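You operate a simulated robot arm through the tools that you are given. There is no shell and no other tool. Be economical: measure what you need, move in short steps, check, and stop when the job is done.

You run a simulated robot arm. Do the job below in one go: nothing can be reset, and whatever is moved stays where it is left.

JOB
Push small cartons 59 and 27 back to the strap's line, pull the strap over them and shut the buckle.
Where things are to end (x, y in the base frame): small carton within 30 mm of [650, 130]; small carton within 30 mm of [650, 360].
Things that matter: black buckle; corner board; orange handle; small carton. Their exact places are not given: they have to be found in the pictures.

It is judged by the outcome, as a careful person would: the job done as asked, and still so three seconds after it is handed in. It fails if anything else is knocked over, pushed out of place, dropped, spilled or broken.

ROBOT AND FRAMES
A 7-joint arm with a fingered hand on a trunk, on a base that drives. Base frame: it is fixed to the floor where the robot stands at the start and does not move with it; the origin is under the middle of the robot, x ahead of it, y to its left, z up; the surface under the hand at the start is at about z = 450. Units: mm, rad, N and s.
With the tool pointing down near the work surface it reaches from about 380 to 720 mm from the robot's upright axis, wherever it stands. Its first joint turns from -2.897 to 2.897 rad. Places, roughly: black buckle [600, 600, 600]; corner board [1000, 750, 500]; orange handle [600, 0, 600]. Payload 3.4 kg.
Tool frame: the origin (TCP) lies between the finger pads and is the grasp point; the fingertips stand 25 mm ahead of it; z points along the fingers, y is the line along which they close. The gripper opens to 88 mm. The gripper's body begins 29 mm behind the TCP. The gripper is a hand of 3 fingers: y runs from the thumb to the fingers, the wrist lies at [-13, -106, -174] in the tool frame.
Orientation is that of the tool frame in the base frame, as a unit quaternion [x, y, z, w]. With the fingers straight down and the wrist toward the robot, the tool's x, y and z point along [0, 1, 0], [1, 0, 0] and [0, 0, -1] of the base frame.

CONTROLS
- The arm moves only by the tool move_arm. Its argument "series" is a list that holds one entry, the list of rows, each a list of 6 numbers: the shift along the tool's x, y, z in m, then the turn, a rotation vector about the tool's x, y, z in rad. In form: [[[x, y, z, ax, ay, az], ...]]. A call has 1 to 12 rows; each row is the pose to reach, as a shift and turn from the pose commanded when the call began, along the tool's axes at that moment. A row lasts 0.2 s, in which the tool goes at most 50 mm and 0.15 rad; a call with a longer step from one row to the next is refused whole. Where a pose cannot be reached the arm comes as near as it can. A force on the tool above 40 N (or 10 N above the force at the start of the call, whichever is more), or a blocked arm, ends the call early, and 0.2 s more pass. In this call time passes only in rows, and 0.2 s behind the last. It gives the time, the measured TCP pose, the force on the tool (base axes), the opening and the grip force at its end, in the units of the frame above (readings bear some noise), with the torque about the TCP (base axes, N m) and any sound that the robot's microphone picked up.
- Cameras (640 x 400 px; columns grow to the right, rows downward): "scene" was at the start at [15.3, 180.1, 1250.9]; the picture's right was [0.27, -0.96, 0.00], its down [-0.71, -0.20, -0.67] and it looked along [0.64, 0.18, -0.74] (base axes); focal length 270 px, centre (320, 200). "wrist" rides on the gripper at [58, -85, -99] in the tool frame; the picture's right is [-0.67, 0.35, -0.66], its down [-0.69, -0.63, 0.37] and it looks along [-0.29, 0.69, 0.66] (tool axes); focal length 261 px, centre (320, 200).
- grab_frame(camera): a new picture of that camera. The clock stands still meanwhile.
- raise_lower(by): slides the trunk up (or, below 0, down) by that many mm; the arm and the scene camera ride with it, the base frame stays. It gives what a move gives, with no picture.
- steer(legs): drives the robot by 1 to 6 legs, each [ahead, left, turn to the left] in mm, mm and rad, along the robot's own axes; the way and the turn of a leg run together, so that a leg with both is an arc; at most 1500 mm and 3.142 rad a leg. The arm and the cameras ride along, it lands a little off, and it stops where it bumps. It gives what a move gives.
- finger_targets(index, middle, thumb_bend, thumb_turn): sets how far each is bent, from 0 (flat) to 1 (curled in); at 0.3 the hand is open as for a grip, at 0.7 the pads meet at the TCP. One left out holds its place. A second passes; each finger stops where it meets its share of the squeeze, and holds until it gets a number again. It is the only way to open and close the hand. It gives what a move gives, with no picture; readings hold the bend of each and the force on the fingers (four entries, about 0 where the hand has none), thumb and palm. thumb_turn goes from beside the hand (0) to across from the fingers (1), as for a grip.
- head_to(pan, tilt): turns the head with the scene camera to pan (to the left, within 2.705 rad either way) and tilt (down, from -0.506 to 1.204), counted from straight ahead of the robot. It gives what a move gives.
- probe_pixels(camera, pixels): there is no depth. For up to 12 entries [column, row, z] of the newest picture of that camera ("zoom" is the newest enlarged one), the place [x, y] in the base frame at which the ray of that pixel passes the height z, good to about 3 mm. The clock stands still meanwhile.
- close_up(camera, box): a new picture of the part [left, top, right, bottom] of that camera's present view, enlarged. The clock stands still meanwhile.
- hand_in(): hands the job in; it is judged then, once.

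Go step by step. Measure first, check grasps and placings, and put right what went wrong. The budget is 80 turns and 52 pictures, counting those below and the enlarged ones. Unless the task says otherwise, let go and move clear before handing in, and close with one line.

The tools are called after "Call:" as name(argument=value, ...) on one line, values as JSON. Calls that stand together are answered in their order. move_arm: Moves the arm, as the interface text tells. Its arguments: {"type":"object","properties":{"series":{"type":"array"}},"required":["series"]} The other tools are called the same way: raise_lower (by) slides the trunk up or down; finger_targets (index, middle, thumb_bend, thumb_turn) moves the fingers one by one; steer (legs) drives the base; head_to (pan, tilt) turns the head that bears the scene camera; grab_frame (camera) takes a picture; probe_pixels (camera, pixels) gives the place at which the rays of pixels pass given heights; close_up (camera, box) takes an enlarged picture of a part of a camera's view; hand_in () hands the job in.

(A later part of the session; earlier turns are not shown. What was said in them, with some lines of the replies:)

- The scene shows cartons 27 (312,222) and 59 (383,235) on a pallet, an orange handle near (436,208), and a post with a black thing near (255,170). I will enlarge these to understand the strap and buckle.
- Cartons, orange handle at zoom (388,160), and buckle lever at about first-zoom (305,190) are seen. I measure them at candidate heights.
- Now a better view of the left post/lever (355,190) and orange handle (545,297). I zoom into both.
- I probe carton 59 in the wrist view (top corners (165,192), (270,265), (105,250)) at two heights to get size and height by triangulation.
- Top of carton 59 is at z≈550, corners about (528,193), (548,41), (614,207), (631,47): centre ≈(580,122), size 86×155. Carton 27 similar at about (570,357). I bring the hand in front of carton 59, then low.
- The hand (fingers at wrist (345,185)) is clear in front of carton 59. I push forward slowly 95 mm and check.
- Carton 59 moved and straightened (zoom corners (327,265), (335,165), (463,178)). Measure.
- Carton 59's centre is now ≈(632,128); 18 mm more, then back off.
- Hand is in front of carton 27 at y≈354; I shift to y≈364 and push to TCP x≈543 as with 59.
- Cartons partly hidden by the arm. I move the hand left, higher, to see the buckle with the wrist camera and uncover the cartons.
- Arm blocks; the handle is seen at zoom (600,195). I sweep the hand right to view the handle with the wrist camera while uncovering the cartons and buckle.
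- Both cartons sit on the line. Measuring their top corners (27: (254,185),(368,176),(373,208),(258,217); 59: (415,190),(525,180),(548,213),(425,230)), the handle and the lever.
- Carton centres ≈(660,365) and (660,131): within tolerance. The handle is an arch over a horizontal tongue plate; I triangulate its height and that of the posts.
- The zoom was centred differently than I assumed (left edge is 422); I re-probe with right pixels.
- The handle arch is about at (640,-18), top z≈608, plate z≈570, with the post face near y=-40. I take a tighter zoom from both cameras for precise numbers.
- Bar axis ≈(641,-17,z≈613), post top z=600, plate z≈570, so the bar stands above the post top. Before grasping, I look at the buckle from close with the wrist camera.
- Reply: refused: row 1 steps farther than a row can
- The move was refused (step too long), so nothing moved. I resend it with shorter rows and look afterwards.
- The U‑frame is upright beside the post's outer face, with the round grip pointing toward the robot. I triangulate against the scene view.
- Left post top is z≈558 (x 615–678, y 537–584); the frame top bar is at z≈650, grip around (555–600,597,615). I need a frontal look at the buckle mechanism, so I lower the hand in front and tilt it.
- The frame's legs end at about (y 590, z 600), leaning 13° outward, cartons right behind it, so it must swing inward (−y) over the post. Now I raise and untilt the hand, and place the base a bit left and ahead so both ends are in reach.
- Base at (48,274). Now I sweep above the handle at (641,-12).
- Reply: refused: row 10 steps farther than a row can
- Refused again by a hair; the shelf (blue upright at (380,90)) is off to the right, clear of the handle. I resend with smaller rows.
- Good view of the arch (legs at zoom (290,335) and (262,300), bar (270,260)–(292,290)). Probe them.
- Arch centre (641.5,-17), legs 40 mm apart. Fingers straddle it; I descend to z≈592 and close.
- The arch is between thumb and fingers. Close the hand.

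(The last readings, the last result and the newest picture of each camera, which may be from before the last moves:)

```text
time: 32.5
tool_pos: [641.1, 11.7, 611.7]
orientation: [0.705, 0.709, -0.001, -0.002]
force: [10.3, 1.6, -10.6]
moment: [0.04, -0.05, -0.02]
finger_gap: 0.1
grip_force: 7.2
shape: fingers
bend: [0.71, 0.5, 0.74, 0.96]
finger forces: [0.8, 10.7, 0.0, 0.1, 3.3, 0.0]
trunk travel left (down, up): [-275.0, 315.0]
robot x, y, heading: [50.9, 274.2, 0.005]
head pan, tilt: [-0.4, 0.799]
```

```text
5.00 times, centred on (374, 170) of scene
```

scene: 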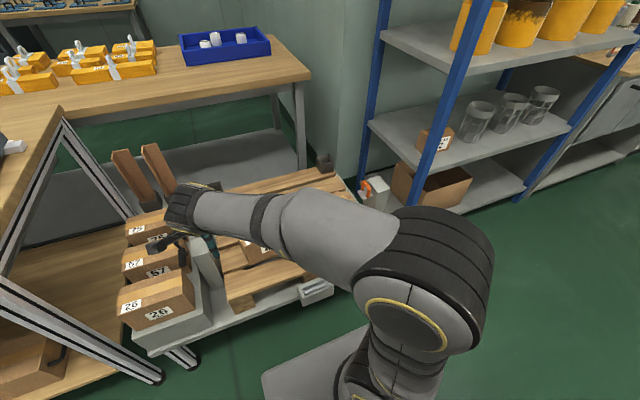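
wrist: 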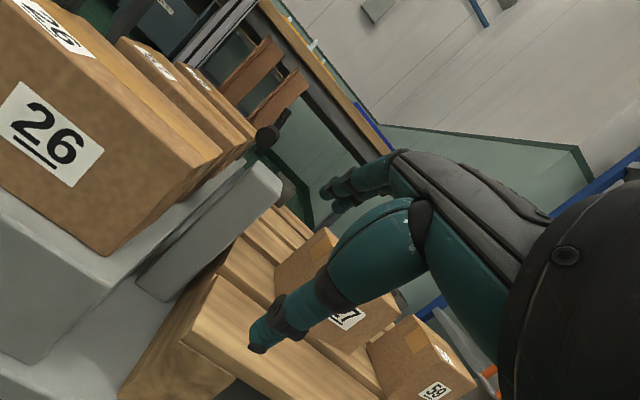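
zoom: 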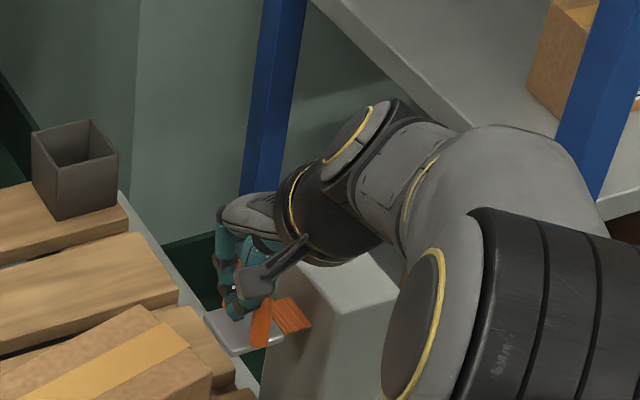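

The pinch across the legs slipped (index closed to 0.71, gap 0); the handle stayed in place. I open, rise, and will instead pinch the top bar with the hand turned 90°; first check the surroundings (bench corner) for room.

Call:
finger_targets(index=0.3, middle=0.3, thumb_bend=0.3)

Call:
probe_pixels(camera="scene", pixels=[[62, 112, 900], [62, 112, 800], [10, 235, 900], [155, 378, 0], [372, 150, 450], [365, 195, 0], [372, 120, 800], [400, 180, 450], [440, 225, 450], [430, 165, 450]])

Call:
move_arm(series=[[[-0.01, 0, -0.003, 0, 0, 0], [-0.024, 0, 0, 0, 0, 0], [-0.024, 0, -0.03, 0, 0, 0], [-0.024, 0, -0.07, 0, 0, 0], [-0.024, 0, -0.11, 0, 0, 0], [-0.024, 0, -0.15, 0, 0, 0]]])

Call:
grab_frame(camera="scene")

```text
time: 33.5
tool_pos: [640.4, 11.1, 615.3]
orientation: [0.706, 0.708, 0.0, -0.001]
force: [1.0, 0.6, 0.4]
moment: [-0.02, 0.02, -0.03]
finger_gap: 84.5
grip_force: 0.0
shape: fingers
bend: [0.3, 0.3, 0.3, 0.97]
finger forces: [0.0, 0.1, 0.0, 0.1, 0.1, 0.1]
trunk travel left (down, up): [-275.0, 315.0]
robot x, y, heading: [50.6, 272.4, 0.005]
head pan, tilt: [-0.4, 0.799]
```

```text
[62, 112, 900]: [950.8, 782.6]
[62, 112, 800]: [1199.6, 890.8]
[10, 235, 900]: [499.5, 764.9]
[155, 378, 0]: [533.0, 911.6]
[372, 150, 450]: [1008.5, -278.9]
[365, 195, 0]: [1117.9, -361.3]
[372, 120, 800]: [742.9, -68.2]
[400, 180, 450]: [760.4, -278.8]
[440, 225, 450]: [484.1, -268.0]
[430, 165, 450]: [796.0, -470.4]
```

```text
time: 35.0
tool_pos: [638.8, -11.6, 763.3]
orientation: [0.706, 0.708, 0.0, 0.0]
force: [-0.5, -0.1, -0.1]
moment: [-0.01, -0.01, -0.04]
finger_gap: 84.3
grip_force: 0.1
shape: fingers
bend: [0.3, 0.3, 0.3, 0.97]
finger forces: [0.0, 0.0, 0.1, 0.0, 0.0, 0.1]
trunk travel left (down, up): [-275.0, 315.0]
robot x, y, heading: [46.8, 277.7, 0.0]
head pan, tilt: [-0.4, 0.799]
```

```text
18 pictures are left
```

scene: 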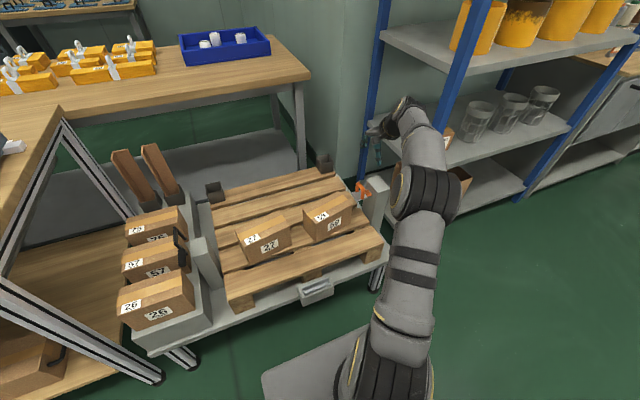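

The cartons are fine and the handle is parked at (365,188). I move the hand left by 125 mm while turning it 90° (fingers to −y, wrist to +y), then drive right to compensate.

Call:
move_arm(series=[[[0.012, 0, 0, 0, 0, 0.143], [0.024, 0, 0, 0, 0, 0.286], [0.036, 0, 0, 0, 0, 0.428], [0.048, 0, 0, 0, 0, 0.571], [0.06, 0, 0, 0, 0, 0.714], [0.072, 0, 0, 0, 0, 0.857], [0.084, 0, 0, 0, 0, 1.0], [0.096, 0, 0, 0, 0, 1.142], [0.108, 0, 0, 0, 0, 1.285], [0.12, 0, 0, 0, 0, 1.428], [0.125, 0, 0, 0, 0, 1.571]]])

Call:
steer(legs=[[20, -125, 0]])

Call:
finger_targets(index=0.53, middle=0.53, thumb_bend=0.4)

Call:
grab_frame(camera="scene")

```text
time: 37.4
tool_pos: [640.3, 111.7, 764.8]
orientation: [1.0, 0.001, 0.0, 0.001]
force: [0.0, 0.4, 0.0]
moment: [0.0, 0.01, -0.01]
finger_gap: 84.6
grip_force: 0.0
shape: fingers
bend: [0.3, 0.3, 0.3, 0.97]
finger forces: [0.0, 0.0, 0.0, 0.0, 0.0, 0.0]
trunk travel left (down, up): [-275.0, 315.0]
robot x, y, heading: [48.4, 273.2, 0.002]
head pan, tilt: [-0.4, 0.799]
```

```text
time: 38.6
tool_pos: [661.1, -9.3, 765.0]
orientation: [1.0, 0.003, 0.001, 0.0]
force: [0.0, 0.0, -0.5]
moment: [0.02, 0.0, 0.03]
finger_gap: 84.7
grip_force: 0.1
shape: fingers
bend: [0.3, 0.3, 0.3, 0.97]
finger forces: [0.0, 0.0, 0.0, 0.0, 0.0, 0.0]
trunk travel left (down, up): [-275.0, 315.0]
robot x, y, heading: [68.7, 149.7, 0.008]
head pan, tilt: [-0.4, 0.799]
```

```text
time: 39.6
tool_pos: [661.1, -9.3, 763.9]
orientation: [1.0, 0.004, -0.001, 0.0]
force: [0.6, -0.6, -0.3]
moment: [0.01, -0.01, -0.01]
finger_gap: 49.5
grip_force: 0.0
shape: fingers
bend: [0.53, 0.53, 0.4, 0.97]
finger forces: [0.1, 0.1, 0.0, 0.0, 0.0, 0.1]
trunk travel left (down, up): [-275.0, 315.0]
robot x, y, heading: [70.2, 151.2, 0.01]
head pan, tilt: [-0.4, 0.799]
```

```text
17 pictures are left
```

scene: 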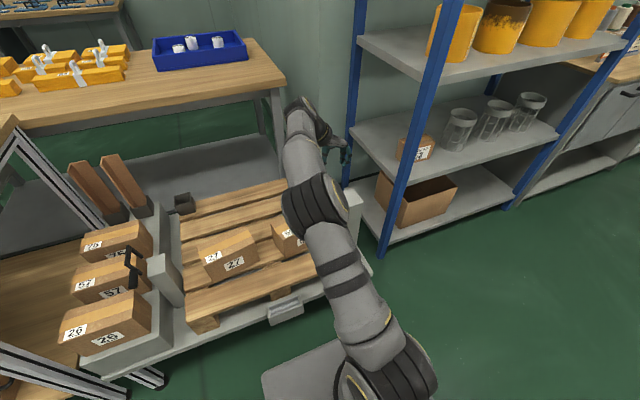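

Now above the handle, at (661,-9); I move to (641.5,-13) and descend to z≈640, then check with the scene camera.

Call:
move_arm(series=[[[-0.01, 0.002, 0.03, 0, 0, 0], [-0.0195, 0.004, 0.07, 0, 0, 0], [-0.0195, 0.004, 0.1, 0, 0, 0], [-0.0195, 0.004, 0.124, 0, 0, 0]]])

Call:
close_up(camera="scene", box=[290, 130, 386, 210])

Call:
close_up(camera="wrist", box=[160, 120, 416, 280])

```text
time: 40.6
tool_pos: [640.5, -13.0, 639.6]
orientation: [1.0, 0.003, 0.0, 0.0]
force: [-0.3, -0.3, -0.3]
moment: [-0.01, 0.0, -0.02]
finger_gap: 49.9
grip_force: 0.2
shape: fingers
bend: [0.53, 0.53, 0.4, 0.97]
finger forces: [0.1, 0.1, 0.0, 0.0, 0.0, 0.0]
trunk travel left (down, up): [-275.0, 315.0]
robot x, y, heading: [70.8, 153.2, 0.005]
head pan, tilt: [-0.4, 0.799]
```

```text
5.00 times, centred on (338, 170) of scene
```

zoom: 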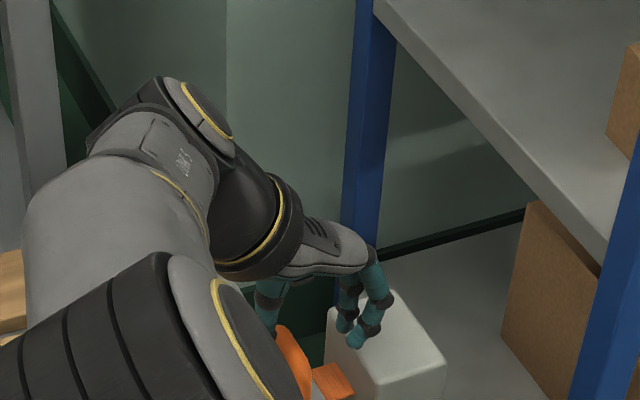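

```text
2.50 times, centred on (288, 200) of wrist
```

zoom: 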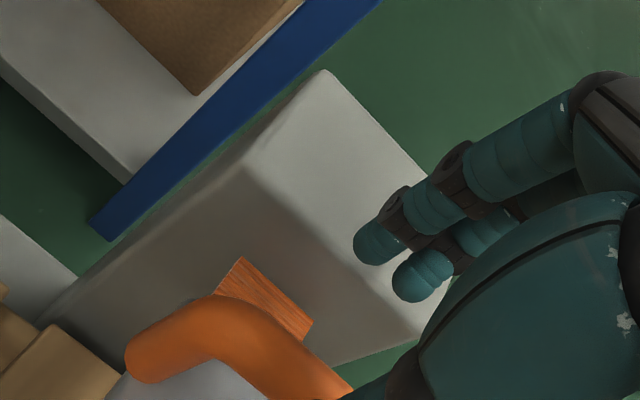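

The handle appears to have come out with a short piece of strap (orange webbing at wrist-zoom (265,295)), so it moved. I probe its new place.

Call:
probe_pixels(camera="zoom", pixels=[[215, 325, 610], [345, 395, 610], [145, 355, 580], [240, 260, 575], [310, 325, 575], [375, 245, 615], [420, 280, 615], [325, 72, 600], [248, 165, 600], [215, 325, 590], [345, 395, 590]])

Call:
move_arm(series=[[[0, 0, -0.04, 0, 0, 0], [0, 0, -0.08, 0, 0, 0], [0, 0, -0.12, 0, 0, 0]]])

Call:
close_up(camera="wrist", box=[160, 140, 416, 300])

Call:
close_up(camera="scene", box=[290, 130, 418, 210])

```text
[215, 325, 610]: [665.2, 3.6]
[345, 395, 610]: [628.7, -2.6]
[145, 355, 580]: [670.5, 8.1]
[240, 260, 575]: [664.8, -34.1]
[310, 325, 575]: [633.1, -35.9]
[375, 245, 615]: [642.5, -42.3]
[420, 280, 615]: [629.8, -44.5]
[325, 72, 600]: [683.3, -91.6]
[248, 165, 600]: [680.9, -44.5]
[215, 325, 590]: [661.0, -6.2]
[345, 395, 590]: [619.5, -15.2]
```

```text
time: 41.4
tool_pos: [641.0, -14.1, 760.5]
orientation: [1.0, 0.004, -0.001, 0.0]
force: [0.7, -0.5, 0.9]
moment: [0.02, -0.02, -0.02]
finger_gap: 49.9
grip_force: 0.0
shape: fingers
bend: [0.53, 0.53, 0.4, 0.97]
finger forces: [0.0, 0.0, 0.1, 0.1, 0.0, 0.0]
trunk travel left (down, up): [-275.0, 315.0]
robot x, y, heading: [70.5, 151.1, 0.006]
head pan, tilt: [-0.4, 0.799]
```

```text
2.50 times, centred on (288, 220) of wrist
```

zoom: 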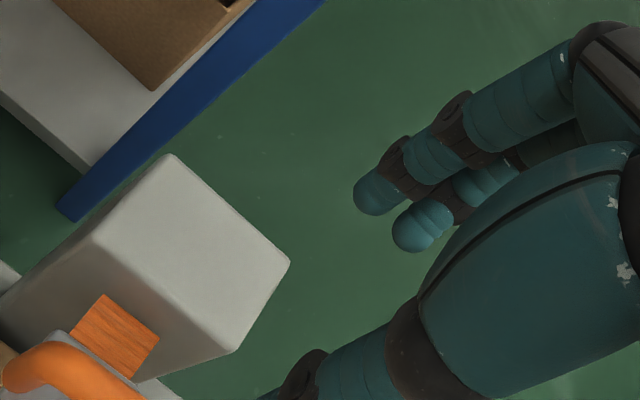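

```text
5.00 times, centred on (354, 170) of scene
```

zoom: 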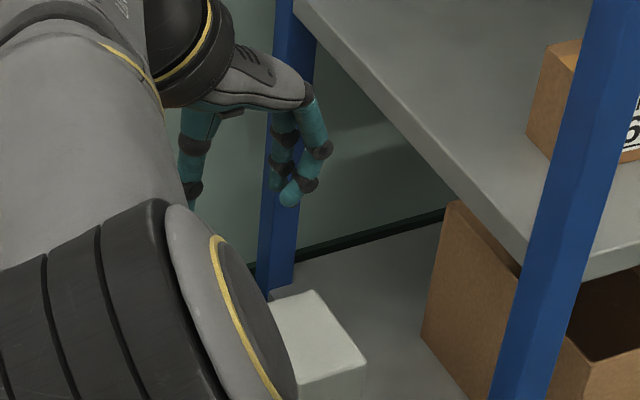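

Bar is now nearer y≈0. I probe the second view for triangulation.

Call:
probe_pixels(camera="wrist", pixels=[[180, 285, 610], [180, 285, 590], [202, 258, 575], [223, 276, 575], [191, 300, 570], [200, 290, 600], [176, 272, 570]])

Call:
probe_pixels(camera="zoom", pixels=[[320, 340, 600]])

Call:
move_arm(series=[[[0, -0.04, 0, 0, 0, 0], [0, -0.08, 0.0, 0, 0, 0], [0, -0.11, -0.0, 0, 0, 0]]])

Call:
grab_frame(camera="wrist")

```text
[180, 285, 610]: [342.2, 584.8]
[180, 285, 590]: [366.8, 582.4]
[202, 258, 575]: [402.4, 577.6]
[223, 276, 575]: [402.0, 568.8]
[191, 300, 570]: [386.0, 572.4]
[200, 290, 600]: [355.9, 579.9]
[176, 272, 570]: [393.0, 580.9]
```

```text
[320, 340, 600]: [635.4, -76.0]
```

```text
time: 42.2
tool_pos: [638.9, 99.1, 761.1]
orientation: [1.0, 0.003, 0.001, 0.0]
force: [-0.1, -0.4, -0.1]
moment: [-0.01, 0.0, 0.04]
finger_gap: 50.0
grip_force: 0.0
shape: fingers
bend: [0.53, 0.53, 0.4, 0.97]
finger forces: [0.0, 0.0, 0.0, 0.0, 0.1, 0.0]
trunk travel left (down, up): [-275.0, 315.0]
robot x, y, heading: [72.9, 151.3, 0.011]
head pan, tilt: [-0.4, 0.799]
```

```text
12 pictures are left
```

wrist: 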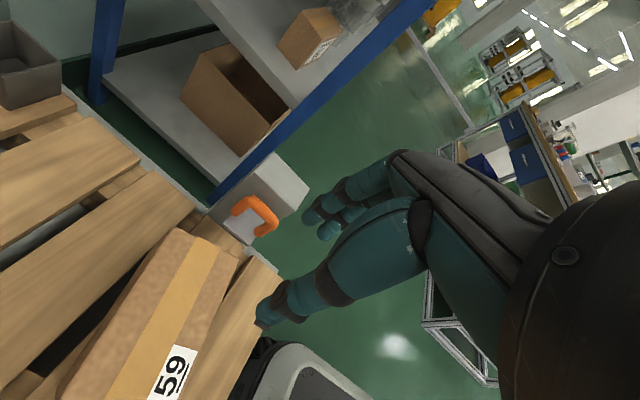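

The handle is now well seen at wrist (250–275, 198–232). Probe bar corners and leg feet.

Call:
probe_pixels(camera="wrist", pixels=[[252, 200, 613], [274, 221, 613], [236, 208, 575], [260, 232, 575], [252, 200, 600], [274, 221, 600], [306, 187, 600], [262, 155, 600], [214, 205, 570], [248, 243, 570]])

```text
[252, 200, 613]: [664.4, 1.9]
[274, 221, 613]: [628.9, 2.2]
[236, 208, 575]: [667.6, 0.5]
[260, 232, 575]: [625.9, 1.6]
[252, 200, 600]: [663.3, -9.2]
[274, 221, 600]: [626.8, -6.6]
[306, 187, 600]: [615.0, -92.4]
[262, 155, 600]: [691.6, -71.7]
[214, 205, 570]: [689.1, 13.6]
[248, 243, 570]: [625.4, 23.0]
```

Bar centre now ≈(646,1,613), upright and 36 mm off the post: more room. I position at (646,1), descend to z≈613 and pinch.

Call:
move_arm(series=[[[0.003, 0.045, 0, 0, 0, 0], [0.0065, 0.085, 0.02, 0, 0, 0], [0.0065, 0.098, 0.06, 0, 0, 0], [0.0065, 0.098, 0.1, 0, 0, 0], [0.0065, 0.098, 0.125, 0, 0, 0], [0.0065, 0.098, 0.146, 0, 0, 0]]])

Call:
finger_targets(index=0.8, middle=0.8, thumb_bend=0.8)

Call:
move_arm(series=[[[0, -0.004, -0.003, 0, 0, 0], [0, -0.012, -0.008, 0, 0, 0], [0, -0.025, -0.015, 0, 0, 0]]])

```text
time: 43.6
tool_pos: [647.1, -1.2, 613.4]
orientation: [1.0, 0.003, 0.0, 0.0]
force: [0.1, 0.0, 0.4]
moment: [0.0, -0.01, -0.03]
finger_gap: 49.6
grip_force: 0.0
shape: fingers
bend: [0.53, 0.53, 0.4, 0.97]
finger forces: [0.0, 0.1, 0.0, 0.1, 0.1, 0.0]
trunk travel left (down, up): [-275.0, 315.0]
robot x, y, heading: [68.2, 150.5, 0.009]
head pan, tilt: [-0.4, 0.799]
```

```text
time: 44.6
tool_pos: [647.7, -2.3, 612.0]
orientation: [1.0, 0.003, -0.003, -0.001]
force: [-4.8, 1.6, -26.5]
moment: [-0.14, 0.05, 0.08]
finger_gap: 0.0
grip_force: 20.7
shape: fingers
bend: [0.78, 0.77, 0.71, 0.98]
finger forces: [15.7, 11.5, 0.1, 0.0, 13.7, 0.1]
trunk travel left (down, up): [-275.0, 315.0]
robot x, y, heading: [66.9, 153.1, 0.004]
head pan, tilt: [-0.4, 0.799]
```

```text
time: 45.1
tool_pos: [647.2, 3.9, 612.5]
orientation: [1.0, 0.003, -0.005, -0.003]
force: [5.3, 2.2, -25.0]
moment: [-0.06, -0.05, 0.05]
finger_gap: 0.0
grip_force: 20.4
shape: fingers
bend: [0.78, 0.77, 0.71, 0.97]
finger forces: [13.6, 11.9, 0.1, 0.0, 15.0, 0.0]
trunk travel left (down, up): [-275.0, 315.0]
robot x, y, heading: [67.0, 153.5, 0.008]
head pan, tilt: [-0.4, 0.799]
stopped in row 2: the force on the tool passed its limit at 43 N (the readings are from after the stop); the commanded pose is now the measured one
```

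The hand closed around the bar (gap 0, 20 N) but the z force is −26 N. I look before pulling.

Call:
close_up(camera="wrist", box=[192, 130, 400, 260])

```text
3.08 times, centred on (296, 195) of wrist
```

zoom: 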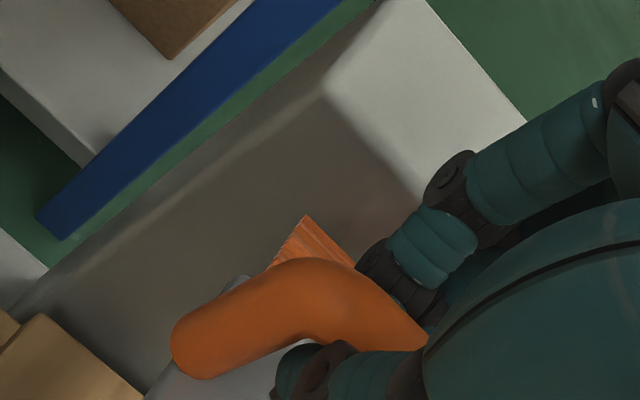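

The bar is enclosed between fingers (behind) and thumb. I pull horizontally in +y.

Call:
move_arm(series=[[[0, -0.006, 0.002, 0, 0, 0], [0, -0.014, 0.002, 0, 0, 0], [0, -0.024, 0.002, 0, 0, 0], [0, -0.036, 0.0, 0, 0, 0], [0, -0.05, 0.0, 0, 0, 0]]])

```text
time: 46.3
tool_pos: [646.1, 54.8, 614.0]
orientation: [1.0, 0.003, -0.007, -0.002]
force: [2.6, 1.9, -38.2]
moment: [-0.15, -0.04, 0.08]
finger_gap: 0.1
grip_force: 23.2
shape: fingers
bend: [0.78, 0.76, 0.71, 0.97]
finger forces: [16.3, 13.7, 0.0, 0.1, 16.1, 0.0]
trunk travel left (down, up): [-275.0, 315.0]
robot x, y, heading: [71.3, 151.9, 0.011]
head pan, tilt: [-0.4, 0.799]
```

It follows freely in y, only the z force is high (−38 N). I lower by 8 mm while pulling on, to see whether it relaxes.

Call:
move_arm(series=[[[0, -0.005, 0.004, 0, 0, 0], [0, -0.015, 0.008, 0, 0, 0], [0, -0.03, 0.008, 0, 0, 0]]])

Call:
close_up(camera="scene", box=[226, 110, 418, 230])

```text
time: 47.1
tool_pos: [646.5, 83.9, 609.9]
orientation: [1.0, 0.004, -0.001, -0.002]
force: [4.8, 1.4, -3.6]
moment: [0.0, -0.09, 0.07]
finger_gap: 0.1
grip_force: 7.3
shape: fingers
bend: [0.79, 0.77, 0.72, 0.97]
finger forces: [0.1, 7.9, 0.0, 0.0, 6.4, 0.1]
trunk travel left (down, up): [-275.0, 315.0]
robot x, y, heading: [69.9, 151.6, 0.004]
head pan, tilt: [-0.4, 0.799]
```

```text
3.33 times, centred on (322, 170) of scene
```

zoom: 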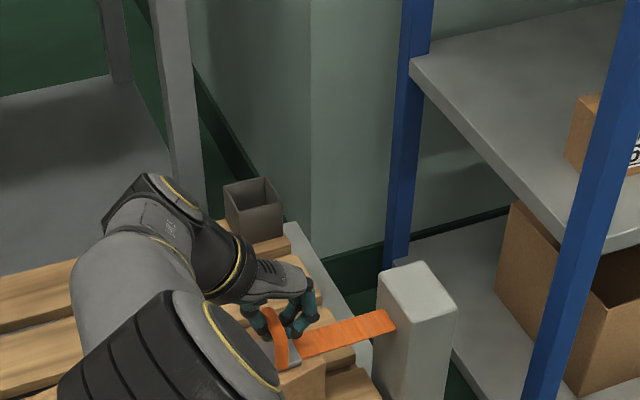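

The strap (orange band) comes out of the post and the tongue slides level; z relaxed at TCP 610. I keep pulling by arm 100 mm, then drive left.

Call:
move_arm(series=[[[0, -0.02, 0, 0, 0, 0], [0, -0.045, 0, 0, 0, 0], [0, -0.07, 0, 0, 0, 0], [0, -0.095, 0, 0, 0, 0], [0, -0.12, 0, 0, 0, 0]]])

Call:
steer(legs=[[0, 140, 0]])

```text
time: 48.3
tool_pos: [646.4, 205.3, 606.5]
orientation: [1.0, 0.003, -0.003, -0.001]
force: [2.1, 1.8, -4.8]
moment: [-0.01, -0.06, -0.01]
finger_gap: 0.2
grip_force: 5.5
shape: fingers
bend: [0.79, 0.78, 0.72, 0.97]
finger forces: [0.1, 6.1, 0.1, 0.0, 4.5, 0.0]
trunk travel left (down, up): [-275.0, 315.0]
robot x, y, heading: [69.0, 149.8, 0.008]
head pan, tilt: [-0.4, 0.799]
```

```text
time: 49.6
tool_pos: [645.3, 342.0, 604.8]
orientation: [1.0, 0.003, -0.003, -0.001]
force: [9.0, -1.0, -6.9]
moment: [-0.03, -0.13, -0.03]
finger_gap: 0.1
grip_force: 6.7
shape: fingers
bend: [0.79, 0.78, 0.72, 0.97]
finger forces: [0.0, 14.3, 0.0, 0.0, 0.0, 0.0]
trunk travel left (down, up): [-275.0, 315.0]
robot x, y, heading: [69.6, 287.7, 0.004]
head pan, tilt: [-0.4, 0.799]
```

Still carrying (middle finger 14 N behind the bar). I drive 130 mm more and check the view.

Call:
steer(legs=[[0, 130, 0]])

Call:
head_to(pan=0.0, tilt=0.85)

Call:
grab_frame(camera="scene")

```text
time: 50.9
tool_pos: [645.4, 470.2, 606.0]
orientation: [1.0, 0.003, -0.002, 0.0]
force: [19.6, -0.7, -7.8]
moment: [-0.03, -0.25, -0.04]
finger_gap: 0.0
grip_force: 12.6
shape: fingers
bend: [0.79, 0.78, 0.72, 0.97]
finger forces: [0.0, 24.9, 0.0, 0.1, 0.0, 0.0]
trunk travel left (down, up): [-275.0, 315.0]
robot x, y, heading: [68.0, 417.3, 0.013]
head pan, tilt: [-0.4, 0.799]
```

```text
time: 51.8
tool_pos: [645.4, 471.0, 605.9]
orientation: [1.0, 0.003, -0.002, -0.001]
force: [13.2, -0.3, -10.3]
moment: [0.01, -0.2, 0.0]
finger_gap: 0.0
grip_force: 9.3
shape: fingers
bend: [0.79, 0.78, 0.72, 0.97]
finger forces: [0.0, 18.6, 0.1, 0.0, 0.0, 0.1]
trunk travel left (down, up): [-275.0, 315.0]
robot x, y, heading: [68.4, 418.6, 0.014]
head pan, tilt: [0.0, 0.85]
```

```text
9 pictures are left
```

scene: 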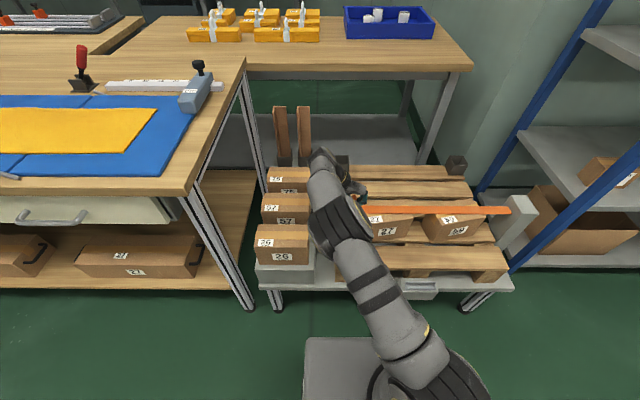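

The strap lies straight over both cartons from the right post. I continue toward the buckle in small steps, easing +3 mm in x, listening for a sound.

Call:
move_arm(series=[[[0.002, -0.01, 0, 0, 0, 0], [0.004, -0.02, 0, 0, 0, 0], [0.004, -0.03, 0, 0, 0, 0], [0.004, -0.04, 0, 0, 0, 0], [0.004, -0.05, 0, 0, 0, 0], [0.004, -0.058, 0, 0, 0, 0]]])

```text
time: 53.2
tool_pos: [646.8, 530.4, 606.7]
orientation: [1.0, 0.003, -0.001, 0.0]
force: [-3.4, -1.7, -7.3]
moment: [-0.01, -0.05, -0.02]
finger_gap: 0.0
grip_force: 3.4
shape: fingers
bend: [0.79, 0.78, 0.72, 0.97]
finger forces: [0.1, 7.5, 0.0, 0.0, 0.0, 0.0]
trunk travel left (down, up): [-275.0, 315.0]
robot x, y, heading: [66.8, 420.7, 0.007]
head pan, tilt: [0.0, 0.85]
```

Call:
move_arm(series=[[[0, -0.006, 0, 0, 0, 0], [0, -0.012, 0, 0, 0, 0], [0, -0.018, 0, 0, 0, 0], [0, -0.024, 0, 0, 0, 0]]])

Call:
close_up(camera="wrist", box=[192, 130, 400, 260])

```text
time: 54.2
tool_pos: [646.0, 552.1, 605.8]
orientation: [1.0, 0.004, -0.002, -0.001]
force: [-0.5, -0.1, -7.4]
moment: [-0.03, -0.07, -0.01]
finger_gap: 0.0
grip_force: 3.5
shape: fingers
bend: [0.79, 0.78, 0.72, 0.97]
finger forces: [0.0, 7.7, 0.0, 0.0, 0.0, 0.0]
trunk travel left (down, up): [-275.0, 315.0]
robot x, y, heading: [70.6, 416.4, 0.011]
head pan, tilt: [0.0, 0.85]
```

```text
3.08 times, centred on (296, 195) of wrist
```

zoom: 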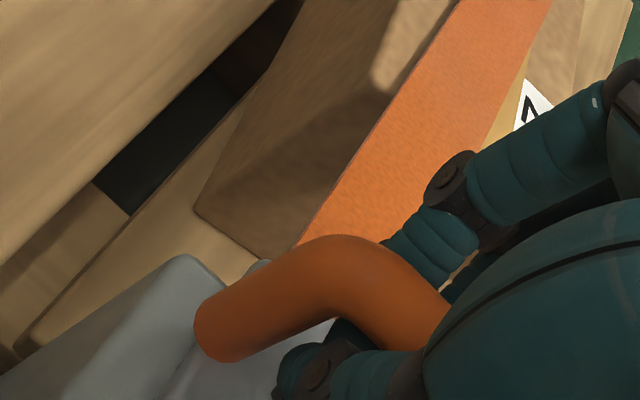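

The tongue is over the post, no resistance yet. I continue in 5 mm steps.

Call:
move_arm(series=[[[0, -0.005, 0, 0, 0, 0], [0, -0.01, 0, 0, 0, 0], [0, -0.015, 0, 0, 0, 0], [0, -0.02, 0, 0, 0, 0]]])

```text
time: 55.2
tool_pos: [648.0, 568.9, 607.0]
orientation: [1.0, 0.002, -0.002, 0.001]
force: [-3.7, -21.8, -8.2]
moment: [0.08, 0.04, -0.05]
finger_gap: 0.0
grip_force: 10.1
shape: fingers
bend: [0.79, 0.78, 0.73, 0.97]
finger forces: [12.2, 9.4, 0.1, 0.0, 0.0, 0.0]
trunk travel left (down, up): [-275.0, 315.0]
robot x, y, heading: [70.2, 422.8, 0.003]
head pan, tilt: [0.0, 0.85]
```

Now 22 N resistance through the bar: the tongue has met something at y≈569. I press a few mm more for a click.

Call:
move_arm(series=[[[0, -0.002, 0, 0, 0, 0], [0, -0.004, 0, 0, 0, 0], [0, -0.007, 0, 0, 0, 0]]])

Call:
close_up(camera="scene", box=[250, 140, 410, 240])

```text
time: 56.1
tool_pos: [649.2, 571.0, 606.7]
orientation: [1.0, -0.002, -0.003, 0.004]
force: [-3.1, -22.4, -4.6]
moment: [0.04, -0.05, -0.02]
finger_gap: 0.3
grip_force: 10.3
shape: fingers
bend: [0.79, 0.79, 0.75, 0.97]
finger forces: [9.9, 11.0, 0.0, 0.0, 0.1, 0.0]
trunk travel left (down, up): [-275.0, 315.0]
robot x, y, heading: [67.0, 418.7, 0.01]
head pan, tilt: [0.0, 0.85]
stopped in row 3: the force on the tool passed its limit at 40 N (the readings are from after the stop); the commanded pose is now the measured one
```

```text
4.00 times, centred on (330, 190) of scene
```

zoom: 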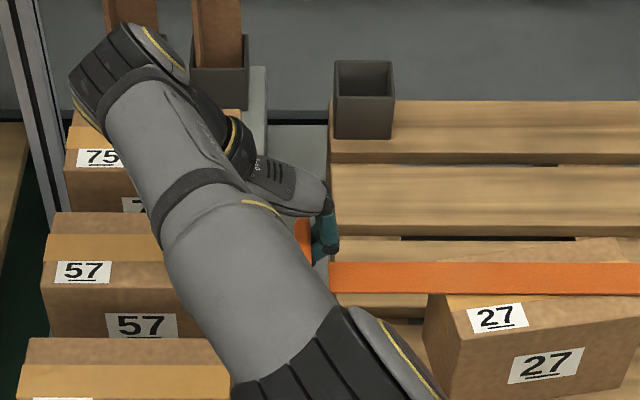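

A firm stop: the tongue is seated against the buckle. I open slightly (little room by the lever), and lift straight up.

Call:
finger_targets(index=0.5, middle=0.5, thumb_bend=0.57)

Call:
move_arm(series=[[[0, 0, -0.01, 0, 0, 0], [0, 0, -0.02, 0, 0, 0], [0, 0, -0.03, 0, 0, 0]]])

```text
time: 57.1
tool_pos: [648.7, 576.8, 606.0]
orientation: [1.0, 0.001, -0.002, 0.001]
force: [0.1, -0.5, 0.8]
moment: [-0.01, 0.02, -0.02]
finger_gap: 35.4
grip_force: 0.4
shape: fingers
bend: [0.5, 0.5, 0.56, 0.97]
finger forces: [0.4, 0.1, 0.0, 0.0, 0.1, 0.0]
trunk travel left (down, up): [-275.0, 315.0]
robot x, y, heading: [64.2, 419.2, 0.009]
head pan, tilt: [0.0, 0.85]
```

```text
time: 57.9
tool_pos: [647.9, 576.5, 635.8]
orientation: [1.0, 0.002, -0.002, 0.002]
force: [0.1, -0.2, 0.2]
moment: [0.05, -0.01, 0.03]
finger_gap: 35.3
grip_force: 0.5
shape: fingers
bend: [0.5, 0.5, 0.56, 0.97]
finger forces: [0.1, 0.1, 0.1, 0.1, 0.1, 0.0]
trunk travel left (down, up): [-275.0, 315.0]
robot x, y, heading: [67.1, 415.3, 0.004]
head pan, tilt: [0.0, 0.85]
```

Released cleanly (no force). I lift higher, turning the hand back to wrist-toward-robot, and move it toward −y to see the buckle.

Call:
move_arm(series=[[[0, 0, -0.04, 0, 0, 0], [0, 0.0, -0.08, 0, 0, 0], [0, 0.02, -0.12, 0, 0, -0.14], [0, 0.05, -0.12, 0, 0, -0.28], [0, 0.08, -0.12, 0, 0, -0.42], [0, 0.11, -0.12, 0, 0, -0.56], [-0.01, 0.14, -0.12, 0, 0, -0.7], [-0.02, 0.165, -0.12, 0, 0, -0.84], [-0.03, 0.19, -0.12, 0, 0, -0.98], [-0.04, 0.21, -0.12, 0, 0, -1.12], [-0.05, 0.23, -0.12, 0, 0, -1.26], [-0.06, 0.25, -0.12, 0, 0, -1.4]]])

Call:
move_arm(series=[[[0, 0, 0, 0, 0, -0.14], [0, 0, 0, 0, 0, -0.17]]])

Call:
close_up(camera="scene", box=[240, 140, 368, 220])

```text
time: 60.5
tool_pos: [589.9, 327.1, 758.9]
orientation: [0.764, 0.645, -0.001, 0.0]
force: [-0.4, -0.2, -0.5]
moment: [0.01, 0.01, 0.0]
finger_gap: 35.2
grip_force: 0.1
shape: fingers
bend: [0.5, 0.5, 0.56, 0.97]
finger forces: [0.1, 0.1, 0.0, 0.1, 0.0, 0.0]
out of reach, approached as far as the arm can: row 2
trunk travel left (down, up): [-275.0, 315.0]
robot x, y, heading: [62.2, 416.1, 0.006]
head pan, tilt: [0.0, 0.85]
```

```text
time: 61.1
tool_pos: [589.0, 326.3, 758.6]
orientation: [0.706, 0.708, -0.002, -0.001]
force: [-0.3, 0.0, -1.2]
moment: [-0.01, 0.01, 0.04]
finger_gap: 35.0
grip_force: 0.0
shape: fingers
bend: [0.5, 0.5, 0.56, 0.97]
finger forces: [0.1, 0.0, 0.0, 0.0, 0.0, 0.0]
trunk travel left (down, up): [-275.0, 315.0]
robot x, y, heading: [67.4, 417.0, 0.003]
head pan, tilt: [0.0, 0.85]
```

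```text
5.00 times, centred on (304, 180) of scene
```

zoom: 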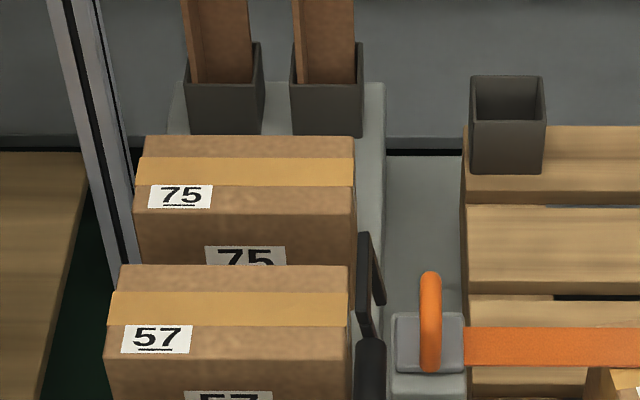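

The tongue rests on the post beside the frame: plate (393–463, 313–375), frame bar (362,235)–(365,335), leg foot (383,303). Probe.

Call:
probe_pixels(camera="zoom", pixels=[[431, 280, 613], [430, 362, 613], [393, 314, 570], [463, 314, 570], [393, 372, 570], [363, 237, 650], [366, 332, 650], [382, 302, 600], [382, 302, 570], [370, 345, 620], [348, 268, 600], [350, 325, 600]])

```text
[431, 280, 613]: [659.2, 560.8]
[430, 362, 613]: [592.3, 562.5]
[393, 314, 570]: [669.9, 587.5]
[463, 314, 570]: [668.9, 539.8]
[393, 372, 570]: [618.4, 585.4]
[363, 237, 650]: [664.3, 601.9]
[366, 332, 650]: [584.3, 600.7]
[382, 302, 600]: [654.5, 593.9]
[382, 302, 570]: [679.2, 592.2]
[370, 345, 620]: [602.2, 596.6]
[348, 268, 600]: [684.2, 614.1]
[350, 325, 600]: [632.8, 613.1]
```

The plate sits on the post (x 618–670, y 540–587), frame pivot about (y 593, z 588), round grip at x 555–602, y 597, z 616, clear in front of the handle. I close the fingers into a probe and go above and behind (+y of) the grip.

Call:
finger_targets(index=0.7, middle=0.7, thumb_bend=0.7)

Call:
move_arm(series=[[[0.04, 0, 0, 0, 0, 0], [0.08, -0.002, 0, 0, 0, 0], [0.12, -0.004, 0, 0, 0, 0], [0.16, -0.006, 0, 0, 0, 0], [0.2, -0.008, 0, 0, 0, 0], [0.24, -0.01, 0, 0, 0, 0], [0.28, -0.012, 0, 0, 0, 0], [0.315, -0.012, 0, 0, 0, 0], [0.324, -0.012, 0.03, 0, 0, 0], [0.324, -0.012, 0.06, 0, 0, 0]]])

Call:
close_up(camera="scene", box=[240, 140, 368, 220])

```text
time: 62.1
tool_pos: [590.6, 326.2, 758.6]
orientation: [0.707, 0.707, -0.002, 0.0]
force: [0.6, -0.3, 0.7]
moment: [0.0, -0.02, 0.0]
finger_gap: 0.2
grip_force: 0.0
shape: fingers
bend: [0.7, 0.7, 0.7, 0.97]
finger forces: [0.0, 0.0, 0.1, 0.0, 0.0, 0.0]
trunk travel left (down, up): [-275.0, 315.0]
robot x, y, heading: [66.0, 415.6, 0.008]
head pan, tilt: [0.0, 0.85]
```

```text
time: 64.3
tool_pos: [575.0, 650.1, 694.0]
orientation: [0.707, 0.708, -0.001, 0.0]
force: [-0.6, -0.1, 0.0]
moment: [-0.02, -0.02, -0.01]
finger_gap: 0.0
grip_force: 0.0
shape: fingers
bend: [0.7, 0.7, 0.7, 0.97]
finger forces: [0.0, 0.0, 0.0, 0.0, 0.1, 0.0]
trunk travel left (down, up): [-275.0, 315.0]
robot x, y, heading: [68.1, 418.4, 0.008]
head pan, tilt: [0.0, 0.85]
```

```text
5.00 times, centred on (304, 180) of scene
```

zoom: 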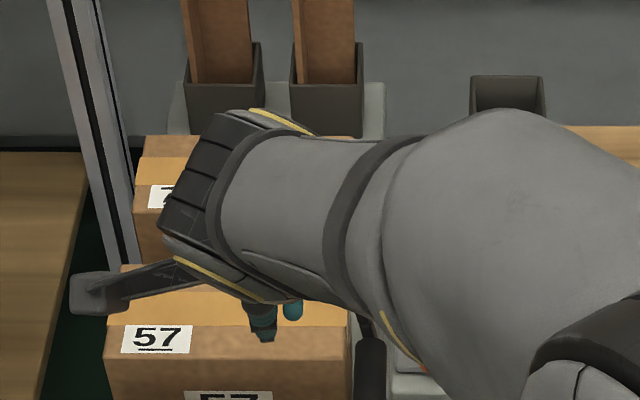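

I probe where the tips are relative to the grip.

Call:
probe_pixels(camera="zoom", pixels=[[263, 338, 669], [292, 317, 669], [303, 312, 672], [355, 345, 616], [386, 345, 616], [370, 395, 616]])

```text
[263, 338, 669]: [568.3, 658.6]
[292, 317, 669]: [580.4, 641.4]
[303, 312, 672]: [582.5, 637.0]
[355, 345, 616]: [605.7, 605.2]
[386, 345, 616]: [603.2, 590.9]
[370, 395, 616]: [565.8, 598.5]
```

Finger edge is ~15 mm from TCP toward the grip; contact expected at TCP y≈621. I lower the tips to z≈617 and push −y.

Call:
move_arm(series=[[[0, 0, 0.025, 0, 0, 0], [0, 0, 0.042, 0, 0, 0], [0, 0, 0.052, 0, 0, 0], [-0.01, 0, 0.052, 0, 0, 0], [-0.02, 0, 0.052, 0, 0, 0], [-0.028, 0, 0.052, 0, 0, 0], [-0.036, 0, 0.053, 0, 0, 0], [-0.044, 0, 0.055, 0, 0, 0], [-0.052, 0, 0.058, 0, 0, 0]]])

```text
time: 66.3
tool_pos: [576.2, 600.3, 639.0]
orientation: [0.706, 0.708, 0.0, 0.001]
force: [-0.2, 3.8, 9.6]
moment: [0.07, 0.03, 0.02]
finger_gap: 0.0
grip_force: 4.7
shape: fingers
bend: [0.7, 0.7, 0.7, 0.97]
finger forces: [3.9, 0.3, 0.0, 0.1, 5.4, 0.0]
trunk travel left (down, up): [-275.0, 315.0]
robot x, y, heading: [68.3, 419.6, 0.01]
head pan, tilt: [0.0, 0.85]
```

There is light contact (3.8 N in y, 9.6 N up). I continue along the arc, −y and downward.

Call:
move_arm(series=[[[-0.008, 0, 0.0, 0, 0, 0], [-0.016, 0, 0.003, 0, 0, 0], [-0.023, 0, 0.007, 0, 0, 0], [-0.029, 0, 0.012, 0, 0, 0], [-0.034, 0, 0.018, 0, 0, 0]]])

Call:
close_up(camera="scene", box=[250, 150, 346, 210])

```text
time: 67.5
tool_pos: [576.1, 564.1, 620.9]
orientation: [0.707, 0.707, -0.003, 0.0]
force: [-0.2, 0.5, 0.7]
moment: [0.04, 0.0, 0.04]
finger_gap: 0.0
grip_force: 0.0
shape: fingers
bend: [0.7, 0.7, 0.7, 0.97]
finger forces: [0.0, 0.0, 0.0, 0.0, 0.0, 0.1]
trunk travel left (down, up): [-275.0, 315.0]
robot x, y, heading: [68.4, 419.2, 0.007]
head pan, tilt: [0.0, 0.85]
```

```text
6.67 times, centred on (298, 180) of scene
```

zoom: 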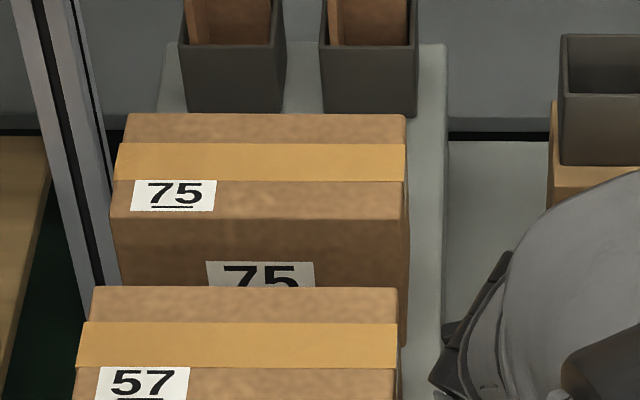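

The frame's top bar is gone from its upright place, so the lever swung; no contact now. I lift and back off to see how far it closed.

Call:
move_arm(series=[[[0, 0, -0.04, 0, 0, 0], [0, 0, -0.08, 0, 0, 0], [0, 0, -0.12, 0, 0, 0], [-0.045, 0, -0.12, 0, 0, 0], [-0.09, 0, -0.12, 0, 0, 0], [-0.135, 0, -0.12, 0, 0, 0], [-0.18, 0, -0.12, 0, 0, 0], [-0.225, 0, -0.12, 0, 0, 0], [-0.265, 0, -0.12, 0, 0, 0]]])

Call:
close_up(camera="scene", box=[270, 150, 366, 210])

```text
time: 69.5
tool_pos: [578.1, 300.9, 743.3]
orientation: [0.707, 0.708, -0.002, 0.002]
force: [-0.1, 1.3, 0.8]
moment: [0.0, 0.02, 0.01]
finger_gap: 0.3
grip_force: 0.0
shape: fingers
bend: [0.7, 0.7, 0.7, 0.97]
finger forces: [0.0, 0.1, 0.0, 0.0, 0.0, 0.0]
trunk travel left (down, up): [-275.0, 315.0]
robot x, y, heading: [63.4, 418.7, 0.008]
head pan, tilt: [0.0, 0.85]
```

```text
6.67 times, centred on (318, 180) of scene
```

zoom: 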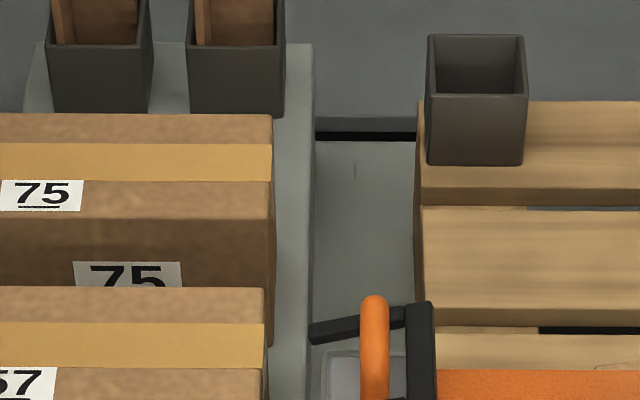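

The frame now lies over the tongue, enclosing the handle (leg (315,335)–(405,315), bar (420,305+)), slightly raised at its inner end. I probe it to see whether it is fully down.

Call:
probe_pixels(camera="zoom", pixels=[[420, 305, 600], [420, 305, 615], [420, 305, 585], [315, 335, 590], [318, 332, 575], [408, 318, 600], [420, 398, 600]])

```text
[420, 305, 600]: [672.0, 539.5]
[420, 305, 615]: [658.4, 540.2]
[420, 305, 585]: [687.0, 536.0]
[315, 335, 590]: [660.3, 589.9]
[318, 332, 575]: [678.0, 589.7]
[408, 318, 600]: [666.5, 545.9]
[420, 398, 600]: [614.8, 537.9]
```

The inner end is still ~20° up (bar z≈609 at y≈539). I press it down with the closed fingertips at the bar's front end (608,536).

Call:
move_arm(series=[[[0.045, 0.005, 0, 0, 0, 0], [0.09, 0.01, 0, 0, 0, 0], [0.135, 0.015, 0, 0, 0, 0], [0.18, 0.02, 0, 0, 0, 0], [0.215, 0.025, 0, 0, 0, 0], [0.234, 0.03, 0.02, 0, 0, 0], [0.234, 0.03, 0.06, 0, 0, 0], [0.234, 0.03, 0.09, 0, 0, 0], [0.234, 0.03, 0.1, 0, 0, 0]]])

Call:
move_arm(series=[[[0, 0, 0.005, 0, 0, 0], [0, 0, 0.01, 0, 0, 0], [0, 0, 0.015, 0, 0, 0], [0, 0, 0.02, 0, 0, 0], [0, 0, 0.025, 0, 0, 0], [0, 0, 0.03, 0, 0, 0], [0, 0, 0.035, 0, 0, 0], [0, 0, 0.04, 0, 0, 0]]])

```text
time: 71.5
tool_pos: [607.2, 533.8, 642.5]
orientation: [0.707, 0.708, -0.002, 0.0]
force: [0.3, 0.3, -0.3]
moment: [-0.01, -0.01, 0.03]
finger_gap: 0.0
grip_force: 0.1
shape: fingers
bend: [0.7, 0.7, 0.7, 0.97]
finger forces: [0.0, 0.1, 0.0, 0.1, 0.0, 0.0]
trunk travel left (down, up): [-275.0, 315.0]
robot x, y, heading: [64.2, 417.9, 0.009]
head pan, tilt: [0.0, 0.85]
```

```text
time: 73.3
tool_pos: [607.7, 532.6, 600.8]
orientation: [0.706, 0.708, -0.002, 0.001]
force: [-0.1, 0.9, 0.4]
moment: [0.0, -0.03, 0.01]
finger_gap: 0.0
grip_force: 0.2
shape: fingers
bend: [0.7, 0.7, 0.7, 0.97]
finger forces: [0.3, 0.0, 0.1, 0.1, 0.1, 0.0]
trunk travel left (down, up): [-275.0, 315.0]
robot x, y, heading: [66.5, 416.0, 0.006]
head pan, tilt: [0.0, 0.85]
```

No resistance (tip now at z≈576), so either the bar went down or I missed it. I lift and press on the round grip at (577,562) too, watching the force.

Call:
move_arm(series=[[[0, 0, -0.04, 0, 0, 0], [0.015, -0.015, -0.055, 0, 0, 0], [0.03, -0.03, -0.055, 0, 0, 0], [0.03, -0.03, -0.045, 0, 0, 0], [0.03, -0.03, -0.03, 0, 0, 0], [0.03, -0.03, -0.02, 0, 0, 0], [0.03, -0.03, -0.01, 0, 0, 0], [0.03, -0.03, -0.004, 0, 0, 0], [0.03, -0.03, 0.002, 0, 0, 0], [0.03, -0.03, 0.006, 0, 0, 0]]])

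```text
time: 75.2
tool_pos: [578.2, 566.5, 610.8]
orientation: [0.705, 0.709, 0.007, 0.003]
force: [-4.5, 0.5, 20.7]
moment: [0.04, 0.31, 0.01]
finger_gap: 0.0
grip_force: 10.6
shape: fingers
bend: [0.7, 0.7, 0.7, 0.98]
finger forces: [0.0, 1.5, 0.1, 0.0, 19.3, 0.1]
trunk travel left (down, up): [-275.0, 315.0]
robot x, y, heading: [68.4, 417.0, 0.005]
head pan, tilt: [0.0, 0.85]
stopped in row 9: the force on the tool passed its limit at 47 N (the readings are from after the stop); the commanded pose is now the measured one
```

The grip gave a hard stop (47 N) with tips at z≈586. I lift away and look.

Call:
move_arm(series=[[[0, 0, -0.04, 0, 0, 0], [0, 0, -0.08, 0, 0, 0], [0, 0, -0.12, 0, 0, 0], [-0.045, -0.01, -0.13, 0, 0, 0], [-0.09, -0.02, -0.13, 0, 0, 0], [-0.135, -0.03, -0.13, 0, 0, 0], [-0.18, -0.04, -0.13, 0, 0, 0], [-0.225, -0.05, -0.13, 0, 0, 0], [-0.27, -0.06, -0.13, 0, 0, 0]]])

Call:
close_up(camera="scene", box=[275, 165, 371, 225])

```text
time: 77.2
tool_pos: [518.9, 294.8, 732.6]
orientation: [0.706, 0.708, 0.005, 0.002]
force: [-0.1, 0.3, 0.2]
moment: [-0.02, 0.01, 0.0]
finger_gap: 0.2
grip_force: 0.0
shape: fingers
bend: [0.7, 0.7, 0.7, 0.98]
finger forces: [0.0, 0.0, 0.0, 0.0, 0.0, 0.1]
trunk travel left (down, up): [-275.0, 315.0]
robot x, y, heading: [67.5, 416.5, 0.004]
head pan, tilt: [0.0, 0.85]
```

```text
6.67 times, centred on (323, 195) of scene
```

zoom: 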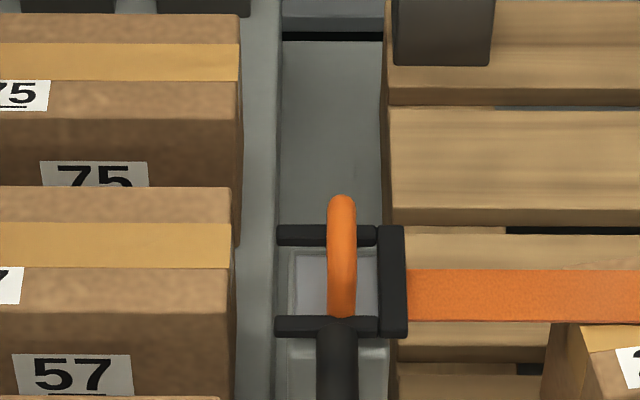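

The frame now lies flat and level over the tongue, with the strap running from it: shut. One full picture to check cartons and surroundings.

Call:
grab_frame(camera="scene")

```text
1 pictures are left
```

scene: 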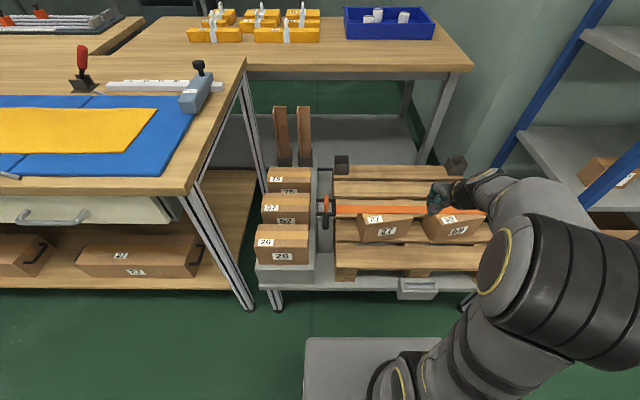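

I verify the carton positions from this picture (27: bottom corners (361,241), (412,236); 59: (437,243)).

Call:
probe_pixels(camera="scene", pixels=[[361, 242, 450], [411, 236, 450], [437, 244, 450], [485, 232, 450], [358, 223, 550], [412, 217, 550], [428, 222, 550]])

```text
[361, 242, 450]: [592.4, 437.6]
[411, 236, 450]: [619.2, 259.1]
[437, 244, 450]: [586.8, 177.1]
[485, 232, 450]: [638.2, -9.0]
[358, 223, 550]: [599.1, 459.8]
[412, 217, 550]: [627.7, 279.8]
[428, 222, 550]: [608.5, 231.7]
```

Carton 27 is about (652,366). I retract the arm to the right for a last clear zoom on carton 59.

Call:
move_arm(series=[[[-0.03, -0.03, -0.01, 0, 0, 0], [-0.06, -0.06, -0.02, 0, 0, 0], [-0.09, -0.09, -0.02, 0, 0, 0], [-0.135, -0.1, -0.02, 0, 0, 0], [-0.18, -0.1, -0.02, 0, 0, 0], [-0.225, -0.1, -0.02, 0, 0, 0], [-0.26, -0.1, -0.02, 0, 0, 0]]])

Call:
close_up(camera="scene", box=[340, 170, 500, 270])

```text
time: 78.8
tool_pos: [420.8, 35.6, 752.1]
orientation: [0.705, 0.709, 0.003, 0.001]
force: [0.7, 0.1, 0.0]
moment: [0.0, 0.02, 0.02]
finger_gap: 0.3
grip_force: 0.0
shape: fingers
bend: [0.7, 0.7, 0.7, 0.98]
finger forces: [0.0, 0.0, 0.2, 0.0, 0.0, 0.1]
trunk travel left (down, up): [-275.0, 315.0]
robot x, y, heading: [65.0, 417.8, 0.01]
head pan, tilt: [0.0, 0.85]
```

```text
4.00 times, centred on (420, 220) of scene
```

zoom: 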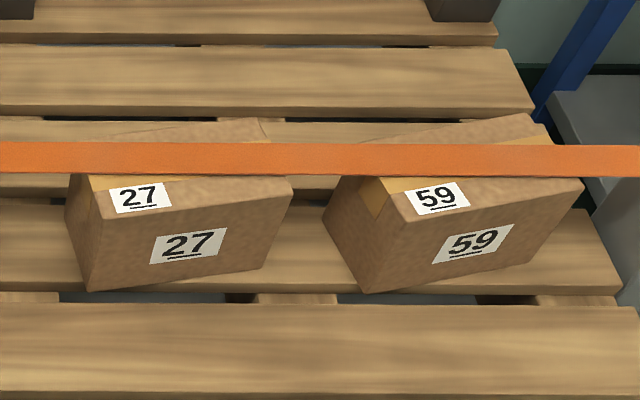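

Call:
probe_pixels(camera="zoom", pixels=[[88, 291, 450], [262, 268, 450], [102, 220, 550], [292, 186, 550], [262, 120, 550], [370, 292, 450], [550, 250, 450], [385, 222, 550], [583, 185, 550], [528, 115, 550], [345, 178, 550], [80, 178, 550]])

```text
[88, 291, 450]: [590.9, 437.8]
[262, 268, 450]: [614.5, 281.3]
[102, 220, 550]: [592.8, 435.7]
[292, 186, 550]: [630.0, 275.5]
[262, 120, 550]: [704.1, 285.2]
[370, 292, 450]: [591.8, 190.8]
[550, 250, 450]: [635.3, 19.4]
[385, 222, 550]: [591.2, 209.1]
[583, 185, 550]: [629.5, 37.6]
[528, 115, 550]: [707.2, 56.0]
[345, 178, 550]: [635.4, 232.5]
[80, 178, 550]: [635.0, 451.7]
```

Carton centres, from their diagonals, are about (648,361) and (649,131). The strap lies over both cartons, the buckle is shut flat over the tongue, and the arm is clear. Handing in.

Call:
hand_in()

```text
The job is handed in.
```

I pushed cartons 59 and 27 back to the strap's line, pulled the strap over both and shut the buckle. By the last measurement, 59 is at about (649, 131) and 27 at about (648, 361), well within 30 mm. The arm is clear, and I saw nothing else knocked over or out of place in the last pictures.
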